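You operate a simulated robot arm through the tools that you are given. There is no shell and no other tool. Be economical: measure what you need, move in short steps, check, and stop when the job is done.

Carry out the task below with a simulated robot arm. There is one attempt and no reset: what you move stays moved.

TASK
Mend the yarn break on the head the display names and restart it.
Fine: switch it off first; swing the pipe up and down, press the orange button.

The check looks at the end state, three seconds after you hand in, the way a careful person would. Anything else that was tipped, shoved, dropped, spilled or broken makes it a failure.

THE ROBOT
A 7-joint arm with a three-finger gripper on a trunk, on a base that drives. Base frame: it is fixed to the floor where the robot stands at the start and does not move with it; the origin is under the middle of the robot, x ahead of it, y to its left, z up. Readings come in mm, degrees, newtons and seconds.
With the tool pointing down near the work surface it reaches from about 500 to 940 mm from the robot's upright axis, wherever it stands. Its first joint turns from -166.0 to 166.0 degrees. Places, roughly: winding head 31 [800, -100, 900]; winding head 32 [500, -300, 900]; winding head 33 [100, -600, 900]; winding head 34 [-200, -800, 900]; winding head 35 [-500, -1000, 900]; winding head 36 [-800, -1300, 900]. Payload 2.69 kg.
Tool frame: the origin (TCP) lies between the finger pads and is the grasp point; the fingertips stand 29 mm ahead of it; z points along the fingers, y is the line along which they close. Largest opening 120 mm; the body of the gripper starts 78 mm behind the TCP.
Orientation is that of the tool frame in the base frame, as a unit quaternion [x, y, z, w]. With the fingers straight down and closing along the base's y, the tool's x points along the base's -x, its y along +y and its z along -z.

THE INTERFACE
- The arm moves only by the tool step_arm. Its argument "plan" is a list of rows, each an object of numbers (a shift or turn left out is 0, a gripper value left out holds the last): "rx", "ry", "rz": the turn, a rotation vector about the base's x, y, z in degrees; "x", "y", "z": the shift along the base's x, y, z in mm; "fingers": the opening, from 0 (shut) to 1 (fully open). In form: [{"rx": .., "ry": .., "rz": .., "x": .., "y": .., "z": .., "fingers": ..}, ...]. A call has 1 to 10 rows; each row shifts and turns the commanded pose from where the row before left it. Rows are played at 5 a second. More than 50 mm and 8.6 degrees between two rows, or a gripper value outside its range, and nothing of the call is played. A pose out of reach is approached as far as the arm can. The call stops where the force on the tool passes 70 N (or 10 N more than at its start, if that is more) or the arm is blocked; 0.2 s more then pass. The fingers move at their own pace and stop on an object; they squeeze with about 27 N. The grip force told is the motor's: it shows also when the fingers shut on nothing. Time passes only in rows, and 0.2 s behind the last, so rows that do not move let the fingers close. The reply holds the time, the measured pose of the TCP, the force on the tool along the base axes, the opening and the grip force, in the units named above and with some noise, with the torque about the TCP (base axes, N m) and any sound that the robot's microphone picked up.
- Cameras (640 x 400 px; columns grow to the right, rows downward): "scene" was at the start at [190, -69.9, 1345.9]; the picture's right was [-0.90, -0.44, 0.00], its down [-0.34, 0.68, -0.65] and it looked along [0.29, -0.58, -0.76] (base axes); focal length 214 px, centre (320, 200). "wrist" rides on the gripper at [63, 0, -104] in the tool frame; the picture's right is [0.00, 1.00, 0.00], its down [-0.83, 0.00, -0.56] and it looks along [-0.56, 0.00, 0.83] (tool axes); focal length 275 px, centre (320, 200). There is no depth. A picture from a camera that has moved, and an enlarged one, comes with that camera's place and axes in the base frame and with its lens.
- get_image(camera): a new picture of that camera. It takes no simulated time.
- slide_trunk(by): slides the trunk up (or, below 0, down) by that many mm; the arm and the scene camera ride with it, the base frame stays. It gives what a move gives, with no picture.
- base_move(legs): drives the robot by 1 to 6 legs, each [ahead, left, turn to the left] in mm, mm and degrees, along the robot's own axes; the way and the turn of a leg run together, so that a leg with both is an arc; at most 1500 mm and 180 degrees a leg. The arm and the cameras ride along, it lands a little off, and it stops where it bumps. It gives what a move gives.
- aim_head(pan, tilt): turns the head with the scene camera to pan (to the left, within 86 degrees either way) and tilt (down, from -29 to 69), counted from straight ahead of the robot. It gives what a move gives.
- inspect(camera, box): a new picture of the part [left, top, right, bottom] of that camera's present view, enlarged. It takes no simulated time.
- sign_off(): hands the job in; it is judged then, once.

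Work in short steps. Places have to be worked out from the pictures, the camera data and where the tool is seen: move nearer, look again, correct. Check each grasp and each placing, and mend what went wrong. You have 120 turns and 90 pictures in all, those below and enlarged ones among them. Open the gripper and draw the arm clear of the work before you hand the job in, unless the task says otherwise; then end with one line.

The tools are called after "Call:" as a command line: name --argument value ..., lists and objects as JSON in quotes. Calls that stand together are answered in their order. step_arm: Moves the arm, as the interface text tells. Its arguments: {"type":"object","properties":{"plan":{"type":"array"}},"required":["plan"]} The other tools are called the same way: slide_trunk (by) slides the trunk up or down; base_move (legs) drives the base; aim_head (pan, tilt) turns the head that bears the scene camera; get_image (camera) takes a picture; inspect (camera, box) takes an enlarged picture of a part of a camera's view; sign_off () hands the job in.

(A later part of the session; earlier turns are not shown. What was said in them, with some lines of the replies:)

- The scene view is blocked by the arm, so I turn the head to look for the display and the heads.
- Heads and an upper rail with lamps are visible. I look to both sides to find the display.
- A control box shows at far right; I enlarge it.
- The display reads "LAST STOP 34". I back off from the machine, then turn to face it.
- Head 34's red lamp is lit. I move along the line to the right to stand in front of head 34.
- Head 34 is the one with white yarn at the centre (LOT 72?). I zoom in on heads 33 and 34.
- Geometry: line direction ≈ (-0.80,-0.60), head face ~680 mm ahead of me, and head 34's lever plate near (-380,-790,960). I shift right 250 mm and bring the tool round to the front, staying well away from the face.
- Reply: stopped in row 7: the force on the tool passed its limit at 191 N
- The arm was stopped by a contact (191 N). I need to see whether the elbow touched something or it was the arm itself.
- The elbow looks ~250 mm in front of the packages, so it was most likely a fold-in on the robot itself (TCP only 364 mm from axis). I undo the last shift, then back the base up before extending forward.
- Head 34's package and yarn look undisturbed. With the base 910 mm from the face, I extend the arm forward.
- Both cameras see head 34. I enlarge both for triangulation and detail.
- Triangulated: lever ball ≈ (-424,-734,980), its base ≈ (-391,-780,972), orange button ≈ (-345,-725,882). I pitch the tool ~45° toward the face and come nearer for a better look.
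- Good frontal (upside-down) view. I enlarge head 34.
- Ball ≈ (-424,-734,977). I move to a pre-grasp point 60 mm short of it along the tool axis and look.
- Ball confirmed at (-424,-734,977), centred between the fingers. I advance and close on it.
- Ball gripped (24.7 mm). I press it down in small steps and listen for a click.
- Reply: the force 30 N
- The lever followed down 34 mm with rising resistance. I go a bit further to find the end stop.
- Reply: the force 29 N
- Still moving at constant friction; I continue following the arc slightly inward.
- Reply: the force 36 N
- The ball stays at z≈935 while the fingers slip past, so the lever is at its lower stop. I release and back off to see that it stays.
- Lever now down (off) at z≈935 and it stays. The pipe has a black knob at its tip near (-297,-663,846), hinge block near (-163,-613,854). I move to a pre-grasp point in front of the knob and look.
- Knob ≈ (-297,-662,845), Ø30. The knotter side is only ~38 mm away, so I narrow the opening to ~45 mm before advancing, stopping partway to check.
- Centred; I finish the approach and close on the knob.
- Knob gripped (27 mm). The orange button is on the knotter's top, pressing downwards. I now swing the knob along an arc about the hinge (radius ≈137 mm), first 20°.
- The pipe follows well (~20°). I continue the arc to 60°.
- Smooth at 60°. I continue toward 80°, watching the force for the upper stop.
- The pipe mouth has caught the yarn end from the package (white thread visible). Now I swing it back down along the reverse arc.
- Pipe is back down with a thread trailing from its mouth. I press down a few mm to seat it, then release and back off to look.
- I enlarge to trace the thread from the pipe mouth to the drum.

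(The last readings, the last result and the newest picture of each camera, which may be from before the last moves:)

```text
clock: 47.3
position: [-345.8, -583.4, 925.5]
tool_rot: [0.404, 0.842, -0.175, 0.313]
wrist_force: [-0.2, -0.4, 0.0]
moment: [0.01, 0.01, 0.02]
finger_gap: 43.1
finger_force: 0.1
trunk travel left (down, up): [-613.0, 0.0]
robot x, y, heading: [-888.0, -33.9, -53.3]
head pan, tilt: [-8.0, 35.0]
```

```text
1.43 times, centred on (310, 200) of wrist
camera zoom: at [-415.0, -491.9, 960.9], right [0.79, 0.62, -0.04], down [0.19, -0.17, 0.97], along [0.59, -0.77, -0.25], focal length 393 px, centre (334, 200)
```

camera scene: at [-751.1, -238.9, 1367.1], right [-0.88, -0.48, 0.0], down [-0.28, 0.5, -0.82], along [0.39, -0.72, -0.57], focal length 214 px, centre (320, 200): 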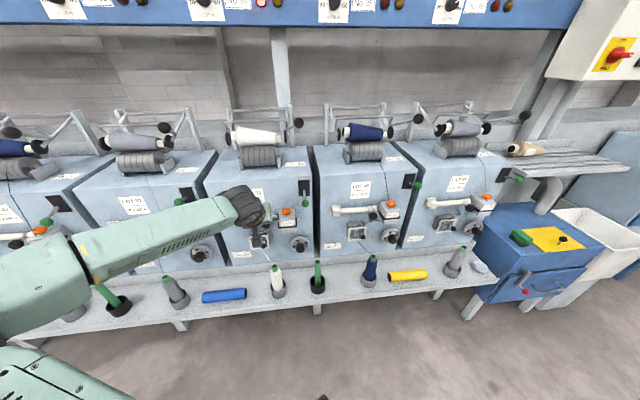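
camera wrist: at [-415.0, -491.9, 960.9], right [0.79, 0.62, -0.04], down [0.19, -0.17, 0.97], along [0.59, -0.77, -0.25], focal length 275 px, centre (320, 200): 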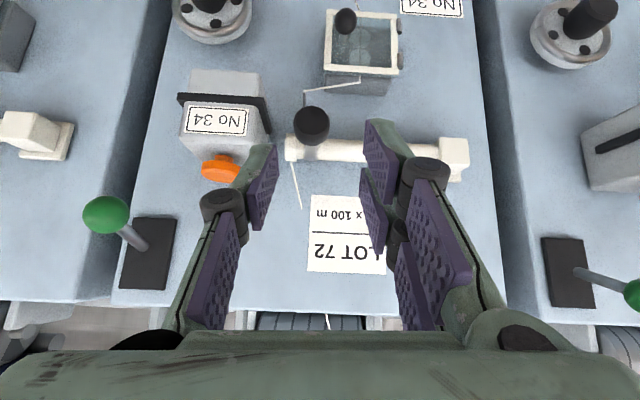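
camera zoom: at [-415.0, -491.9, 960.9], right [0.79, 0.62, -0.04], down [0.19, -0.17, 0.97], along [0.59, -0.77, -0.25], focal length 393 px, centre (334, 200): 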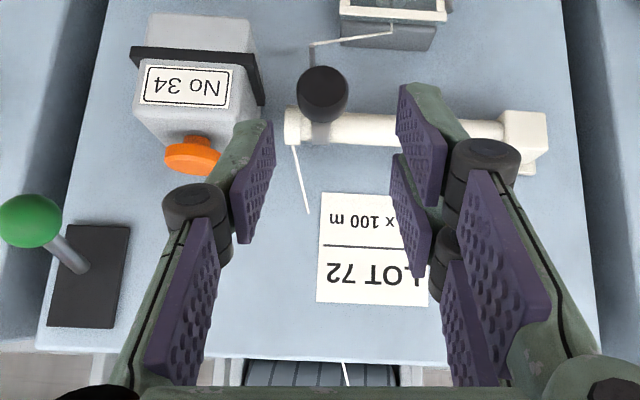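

The thread segment lines up exactly with the piece at the drum (hidden behind the box edge), so it is connected. Next the orange button, on top of the knotter at ≈(-346,-727,880): I close the fingers and hover above it.

Call:
step_arm --plan '[{"fingers": 0, "z": 15, "x": -3}, {"z": 10, "x": -3, "y": -20}, {"x": -2, "y": -36}, {"x": -1, "y": -36}, {"x": -1, "y": -34}, {}]'

Call:
get_image --camera "wrist"

Call:
inspect --camera "scene" --box '[205, 110, 335, 310]'

```text
clock: 48.7
position: [-357.8, -709.7, 953.4]
tool_rot: [0.402, 0.842, -0.174, 0.314]
wrist_force: [0.8, 0.4, 0.2]
moment: [0.01, -0.01, -0.01]
finger_gap: 0.2
finger_force: 27.3
trunk travel left (down, up): [-613.0, 0.0]
robot x, y, heading: [-883.5, -37.3, -53.6]
head pan, tilt: [-8.0, 35.0]
```

```text
51 pictures are left
camera wrist: at [-428.0, -618.6, 988.5], right [0.79, 0.62, -0.04], down [0.19, -0.17, 0.97], along [0.59, -0.77, -0.25], focal length 275 px, centre (320, 200)
```

wrist: 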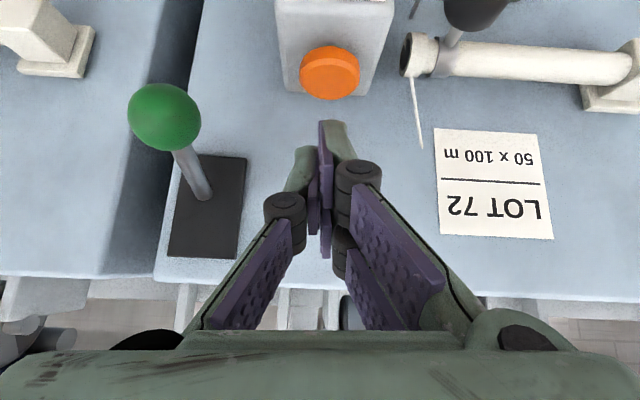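

```text
2.00 times, centred on (270, 210) of scene
camera zoom: at [-751.0, -238.7, 1367.2], right [-0.88, -0.48, 0.0], down [-0.28, 0.5, -0.82], along [0.39, -0.72, -0.57], focal length 429 px, centre (420, 180)
```

zoom: 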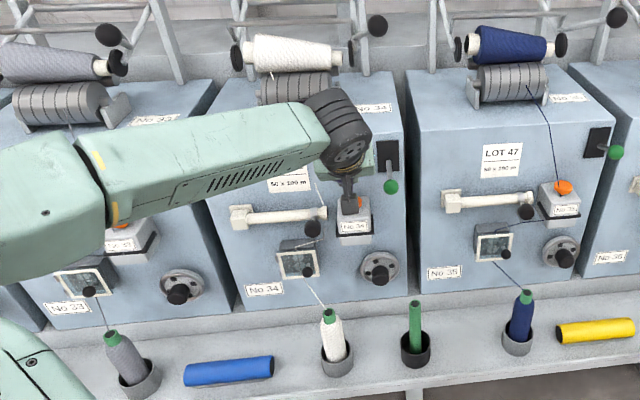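

Button is at (-345,-724,880), right under the fingertips. I descend, then press in small steps watching the force and sound.

Call:
step_arm --plan '[{"x": 2, "z": -11}, {"z": -11}, {"z": -10}, {}]'

Call:
get_image --camera "wrist"

```text
clock: 49.7
position: [-354.6, -708.4, 918.0]
tool_rot: [0.404, 0.841, -0.176, 0.313]
wrist_force: [0.1, -0.4, 2.3]
moment: [-0.04, 0.0, 0.0]
finger_gap: 0.0
finger_force: 26.3
trunk travel left (down, up): [-613.0, 0.0]
robot x, y, heading: [-885.3, -38.9, -53.3]
head pan, tilt: [-8.0, 35.0]
```

```text
49 pictures are left
camera wrist: at [-424.7, -617.8, 953.9], right [0.79, 0.62, -0.04], down [0.19, -0.17, 0.97], along [0.59, -0.77, -0.25], focal length 275 px, centre (320, 200)
```

wrist: 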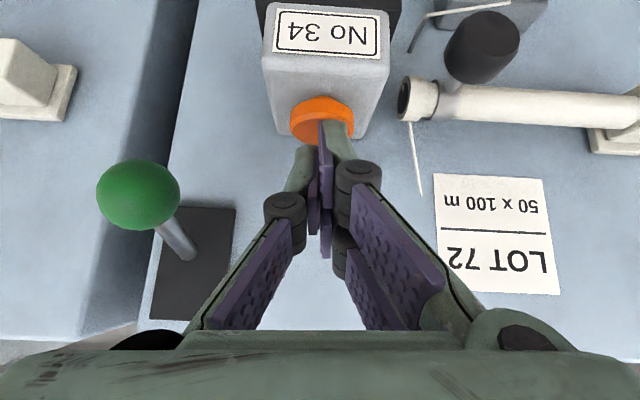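

Tip is over the button with a slight first touch. I press in small steps.

Call:
step_arm --plan '[{"z": -3}, {"z": -3}, {"z": -3}, {}]'

```text
clock: 50.7
position: [-353.7, -708.4, 913.7]
tool_rot: [0.403, 0.841, -0.176, 0.316]
wrist_force: [2.2, -5.3, 24.0]
moment: [-0.16, -0.1, 0.04]
finger_gap: 0.1
finger_force: 26.4
trunk travel left (down, up): [-613.0, 0.0]
robot x, y, heading: [-885.7, -31.5, -53.0]
head pan, tilt: [-8.0, 35.0]
heard: click
```

Heard a click with 24 N: the button pressed. I lift off and check the yarn.

Call:
step_arm --plan '[{"z": 10}, {"z": 25}, {"x": -15, "y": 25, "z": 15}, {"x": -25, "y": 33}, {"x": -25, "y": 33}, {"x": -10, "y": 20}, {}]'

Call:
get_image --camera "wrist"

Call:
inspect --camera "scene" --box '[205, 110, 335, 310]'

```text
clock: 52.3
position: [-435.6, -600.9, 956.8]
tool_rot: [0.408, 0.84, -0.178, 0.309]
wrist_force: [0.0, 0.0, 0.0]
moment: [0.0, -0.01, 0.02]
finger_gap: 0.0
finger_force: 27.1
trunk travel left (down, up): [-613.0, 0.0]
robot x, y, heading: [-888.5, -35.6, -53.1]
head pan, tilt: [-8.0, 35.0]
```

```text
48 pictures are left
camera wrist: at [-504.2, -509.2, 993.0], right [0.79, 0.61, -0.05], down [0.19, -0.17, 0.97], along [0.58, -0.78, -0.25], focal length 275 px, centre (320, 200)
```

wrist: 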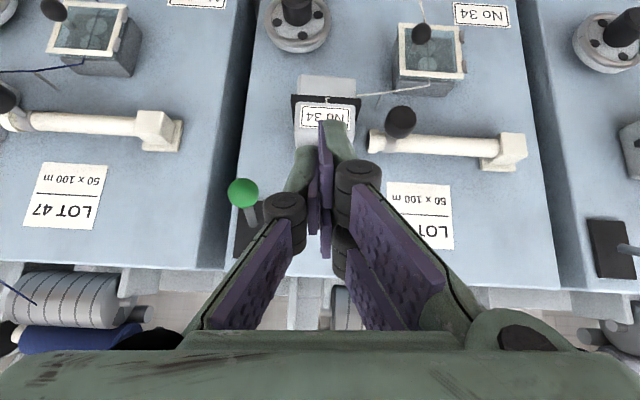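

```text
2.00 times, centred on (270, 210) of scene
camera zoom: at [-751.0, -238.9, 1367.1], right [-0.88, -0.48, 0.0], down [-0.28, 0.5, -0.82], along [0.39, -0.72, -0.57], focal length 429 px, centre (420, 180)
```

zoom: 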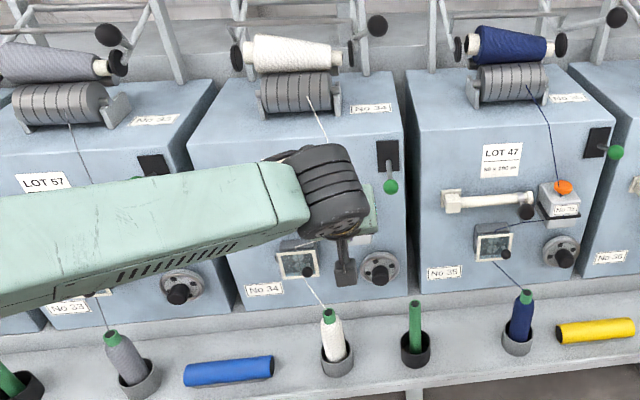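

The yarn now runs bobbin → knotter → drum: the join is made. Now I return to the lever ball (≈(-423,-735,935)) to switch back on.

Call:
step_arm --plan '[{"fingers": 0.5, "y": -10, "x": -5, "z": 10}, {"x": -4, "y": -30, "z": 10}, {"x": -2, "y": -30, "z": 3}, {"y": -30}, {}]'

Call:
get_image --camera "wrist"

```text
clock: 53.5
position: [-439.7, -696.8, 982.3]
tool_rot: [0.402, 0.842, -0.174, 0.314]
wrist_force: [0.3, -0.5, 0.7]
moment: [0.0, 0.01, -0.03]
finger_gap: 60.1
finger_force: 0.0
trunk travel left (down, up): [-613.0, 0.0]
robot x, y, heading: [-889.3, -33.1, -53.3]
head pan, tilt: [-8.0, 35.0]
```

```text
46 pictures are left
camera wrist: at [-509.8, -606.0, 1017.2], right [0.79, 0.62, -0.04], down [0.19, -0.17, 0.97], along [0.59, -0.77, -0.25], focal length 275 px, centre (320, 200)
```

wrist: 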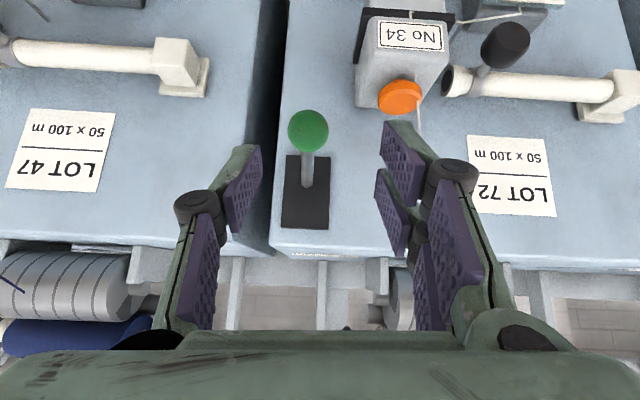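

Ball at (-423,-735.5,934). I advance onto it, close and raise it.

Call:
step_arm --plan '[{"x": 5, "y": -13, "z": -16}, {"x": 6, "y": -13, "z": -16}, {"x": 6, "y": -12, "z": -15}, {"fingers": 0.1}, {}, {}, {}]'

Call:
get_image --camera "wrist"

```text
clock: 55.1
position: [-422.6, -734.3, 934.9]
tool_rot: [0.402, 0.842, -0.174, 0.313]
wrist_force: [-1.0, -4.0, -1.2]
moment: [0.05, 0.15, 0.06]
finger_gap: 25.0
finger_force: 33.5
trunk travel left (down, up): [-613.0, 0.0]
robot x, y, heading: [-886.7, -36.9, -53.3]
head pan, tilt: [-8.0, 35.0]
```

```text
45 pictures are left
camera wrist: at [-492.8, -643.5, 970.6], right [0.79, 0.62, -0.04], down [0.19, -0.17, 0.97], along [0.59, -0.77, -0.25], focal length 275 px, centre (320, 200)
```

wrist: 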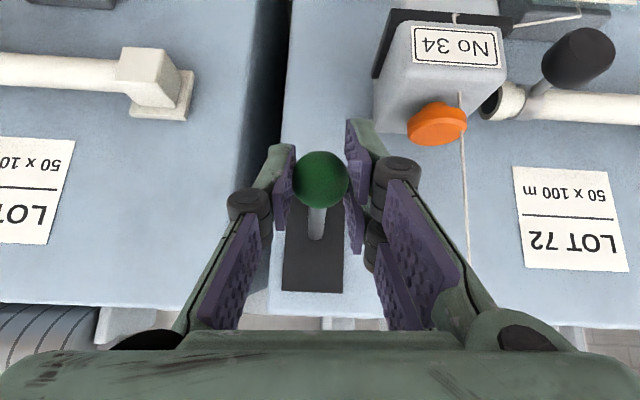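

Gripped (25 mm). I raise the lever to beyond its former height (977).

Call:
step_arm --plan '[{"z": 8}, {"z": 8}, {"z": 8}, {"z": 8}, {"z": 8}, {"z": 5}, {"z": 4}, {}]'

Call:
get_image --camera "wrist"

```text
clock: 56.9
position: [-420.0, -737.4, 982.1]
tool_rot: [0.402, 0.843, -0.174, 0.313]
wrist_force: [11.6, -5.3, -18.9]
moment: [0.76, 0.42, -0.1]
finger_gap: 24.5
finger_force: 44.9
trunk travel left (down, up): [-613.0, 0.0]
robot x, y, heading: [-886.3, -36.2, -53.2]
head pan, tilt: [-8.0, 35.0]
```

```text
44 pictures are left
camera wrist: at [-490.4, -646.0, 1017.4], right [0.78, 0.62, -0.04], down [0.19, -0.17, 0.97], along [0.59, -0.77, -0.25], focal length 275 px, centre (320, 200)
```

wrist: 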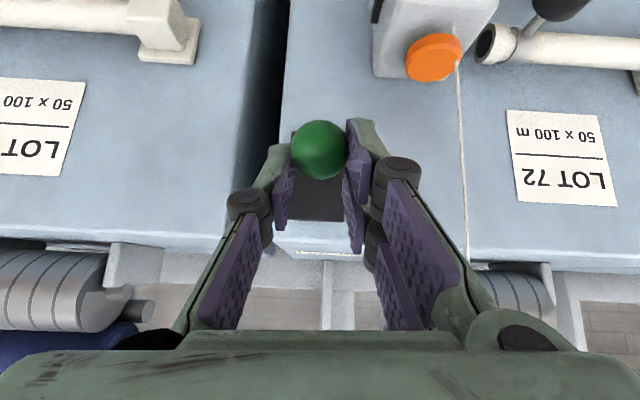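

The ball lags (~967) behind the fingers (982); I lift further to be sure it reaches its upper stop.

Call:
step_arm --plan '[{"z": 4}, {"z": 4}, {"z": 3}, {}]'

Call:
get_image --camera "wrist"

```text
clock: 57.9
position: [-419.4, -735.1, 990.9]
tool_rot: [0.403, 0.843, -0.174, 0.312]
wrist_force: [13.8, -11.2, -22.2]
moment: [0.6, 0.25, -0.07]
finger_gap: 24.7
finger_force: 44.9
trunk travel left (down, up): [-613.0, 0.0]
robot x, y, heading: [-884.7, -35.2, -53.3]
head pan, tilt: [-8.0, 35.0]
```

```text
43 pictures are left
camera wrist: at [-490.3, -645.9, 1026.9], right [0.79, 0.62, -0.04], down [0.19, -0.17, 0.97], along [0.59, -0.77, -0.25], focal length 275 px, centre (320, 200)
```

wrist: 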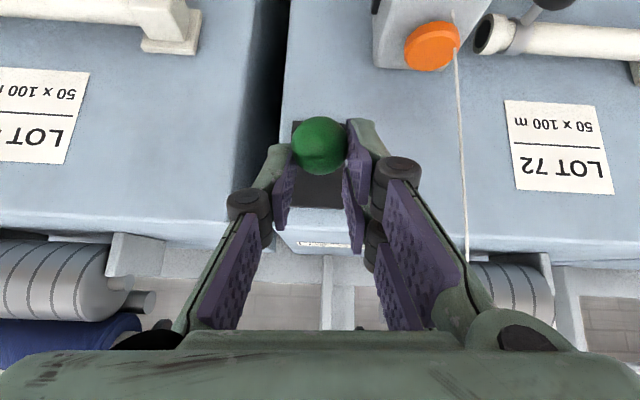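

Ball now ≈974, almost the original 977. A bit more.

Call:
step_arm --plan '[{"z": 4}, {"z": 4}, {}]'

Call:
get_image --camera "wrist"

```text
clock: 58.7
position: [-420.5, -736.6, 994.6]
tool_rot: [0.403, 0.844, -0.171, 0.31]
wrist_force: [14.0, -12.5, -33.0]
moment: [-0.07, -0.2, 0.0]
finger_gap: 25.0
finger_force: 45.1
trunk travel left (down, up): [-613.0, 0.0]
robot x, y, heading: [-886.1, -33.1, -53.4]
head pan, tilt: [-8.0, 35.0]
```

```text
42 pictures are left
camera wrist: at [-490.4, -646.0, 1032.0], right [0.78, 0.62, -0.04], down [0.19, -0.17, 0.97], along [0.59, -0.77, -0.26], focal length 275 px, centre (320, 200)
```

wrist: 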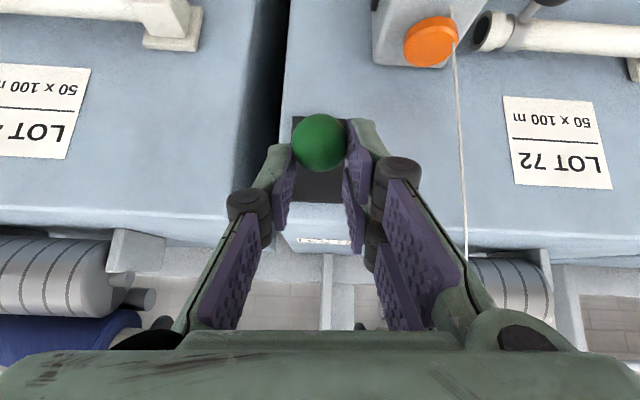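

Force rose to 33 N without motion: upper stop reached. I open, retreat, and check lever, yarn and lamp.

Call:
step_arm --plan '[{"fingers": 0.5}, {}, {}, {"x": -15, "y": 22, "z": 30}, {"x": -20, "y": 30, "z": 30}, {"x": -20, "y": 30, "z": 20}, {}]'

Call:
get_image --camera "wrist"

Call:
inspect --camera "scene" --box '[150, 0, 390, 200]'

```text
clock: 60.3
position: [-477.9, -652.0, 1082.4]
tool_rot: [0.403, 0.842, -0.174, 0.313]
wrist_force: [-0.7, 0.1, -0.8]
moment: [0.0, 0.0, 0.03]
finger_gap: 60.2
finger_force: 0.2
trunk travel left (down, up): [-613.0, 0.0]
robot x, y, heading: [-887.2, -37.8, -53.2]
head pan, tilt: [-8.0, 35.0]
```

```text
41 pictures are left
camera wrist: at [-548.4, -560.9, 1117.7], right [0.79, 0.62, -0.04], down [0.19, -0.17, 0.97], along [0.59, -0.77, -0.25], focal length 275 px, centre (320, 200)
```

wrist: 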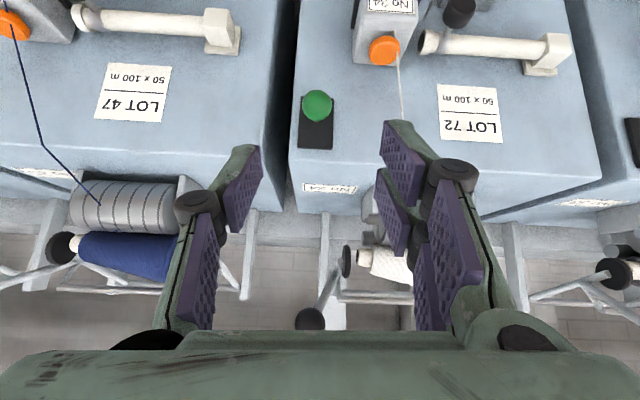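

```text
2.00 times, centred on (270, 100) of scene
camera zoom: at [-750.9, -239.1, 1367.1], right [-0.88, -0.48, 0.0], down [-0.28, 0.5, -0.82], along [0.39, -0.72, -0.57], focal length 429 px, centre (420, 400)
```

zoom: 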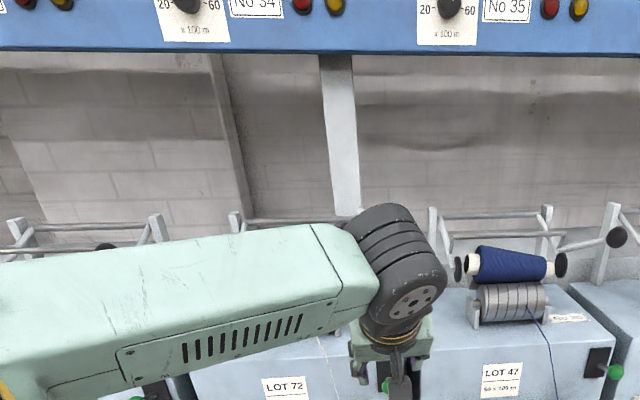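

Lever is up and head 34's red lamp is out. I draw the arm clear and take a final look.

Call:
step_arm --plan '[{"x": -25, "y": 30, "z": 20}, {"x": -25, "y": 30, "z": 20}, {"x": -25, "y": 30, "z": 10}, {"x": -25, "y": 30}, {"x": -25, "y": 30}, {}]'

Call:
base_move --legs '[[-200, 0, 0]]'

Call:
aim_head --pan 5 --tilt 22

Call:
get_image --camera "scene"

Call:
get_image --camera "wrist"

```text
clock: 61.7
position: [-605.0, -506.7, 1131.5]
tool_rot: [0.408, 0.84, -0.178, 0.309]
wrist_force: [0.0, 1.1, 0.1]
moment: [0.01, 0.0, -0.02]
finger_gap: 60.1
finger_force: 0.0
trunk travel left (down, up): [-613.0, 0.0]
robot x, y, heading: [-882.6, -34.1, -53.3]
head pan, tilt: [-8.0, 35.0]
```

```text
clock: 63.3
position: [-724.2, -345.9, 1131.9]
tool_rot: [0.405, 0.841, -0.18, 0.309]
wrist_force: [-1.0, 0.0, 0.4]
moment: [0.03, -0.04, -0.01]
finger_gap: 60.1
finger_force: 0.0
trunk travel left (down, up): [-613.0, 0.0]
robot x, y, heading: [-1006.5, 125.5, -53.4]
head pan, tilt: [-8.0, 35.0]
```

```text
clock: 64.1
position: [-724.3, -346.2, 1132.3]
tool_rot: [0.405, 0.842, -0.181, 0.309]
wrist_force: [0.4, 0.0, -0.5]
moment: [0.0, -0.02, -0.02]
finger_gap: 60.1
finger_force: 0.0
trunk travel left (down, up): [-613.0, 0.0]
robot x, y, heading: [-1006.2, 124.3, -53.2]
head pan, tilt: [5.0, 22.0]
```

```text
39 pictures are left
camera scene: at [-851.2, -71.1, 1387.7], right [-0.75, -0.66, 0.0], down [-0.25, 0.28, -0.93], along [0.62, -0.69, -0.38], focal length 214 px, centre (320, 200)
```

scene: 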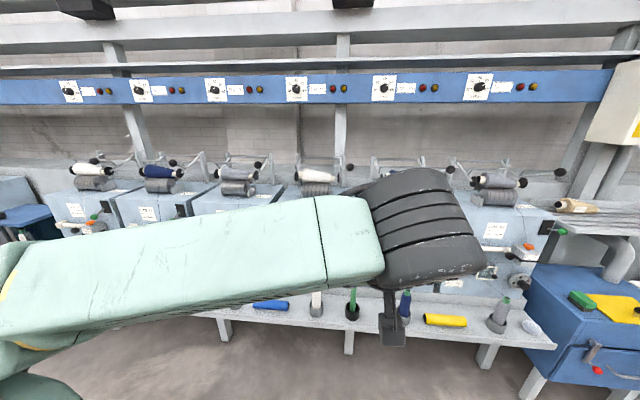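

```text
38 pictures are left
camera wrist: at [-792.4, -254.5, 1167.2], right [0.79, 0.61, -0.06], down [0.2, -0.16, 0.97], along [0.58, -0.78, -0.25], focal length 275 px, centre (320, 200)
```

wrist: 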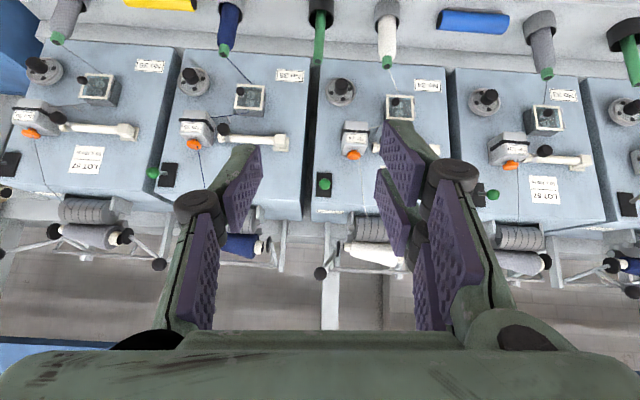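

I enlarge the lamps and head 34 for a last check.

Call:
inspect --camera "scene" --box '[200, 60, 460, 190]'

Call:
inspect --camera "wrist" --box '[300, 40, 460, 280]'

```text
2.46 times, centred on (330, 125) of scene
camera zoom: at [-851.2, -71.1, 1387.7], right [-0.75, -0.66, 0.0], down [-0.25, 0.28, -0.93], along [0.62, -0.69, -0.38], focal length 528 px, centre (295, 385)
```

zoom: 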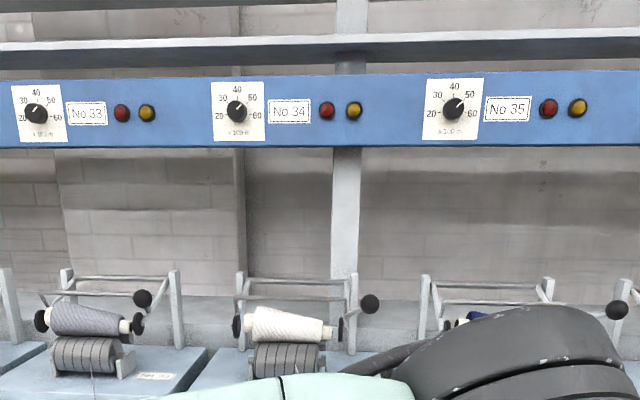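

```text
1.67 times, centred on (380, 160) of wrist
camera zoom: at [-792.4, -254.5, 1167.2], right [0.79, 0.61, -0.06], down [0.2, -0.16, 0.97], along [0.58, -0.78, -0.25], focal length 459 px, centre (220, 267)
```

zoom: 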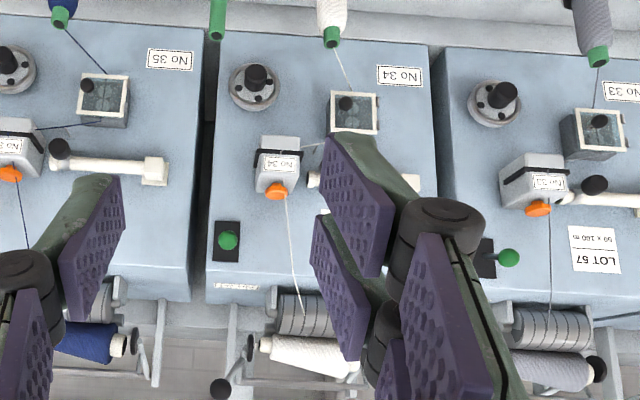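

Yarn is continuous, the pipe is down, the lever is on, the lamp is out and the arm is clear, so I hand in.

Call:
sign_off

```text
The job is handed in.
```

I mended the yarn break on head 34, the head the display named, and switched it back on; its red lamp is out and the yarn runs unbroken from bobbin to drum.
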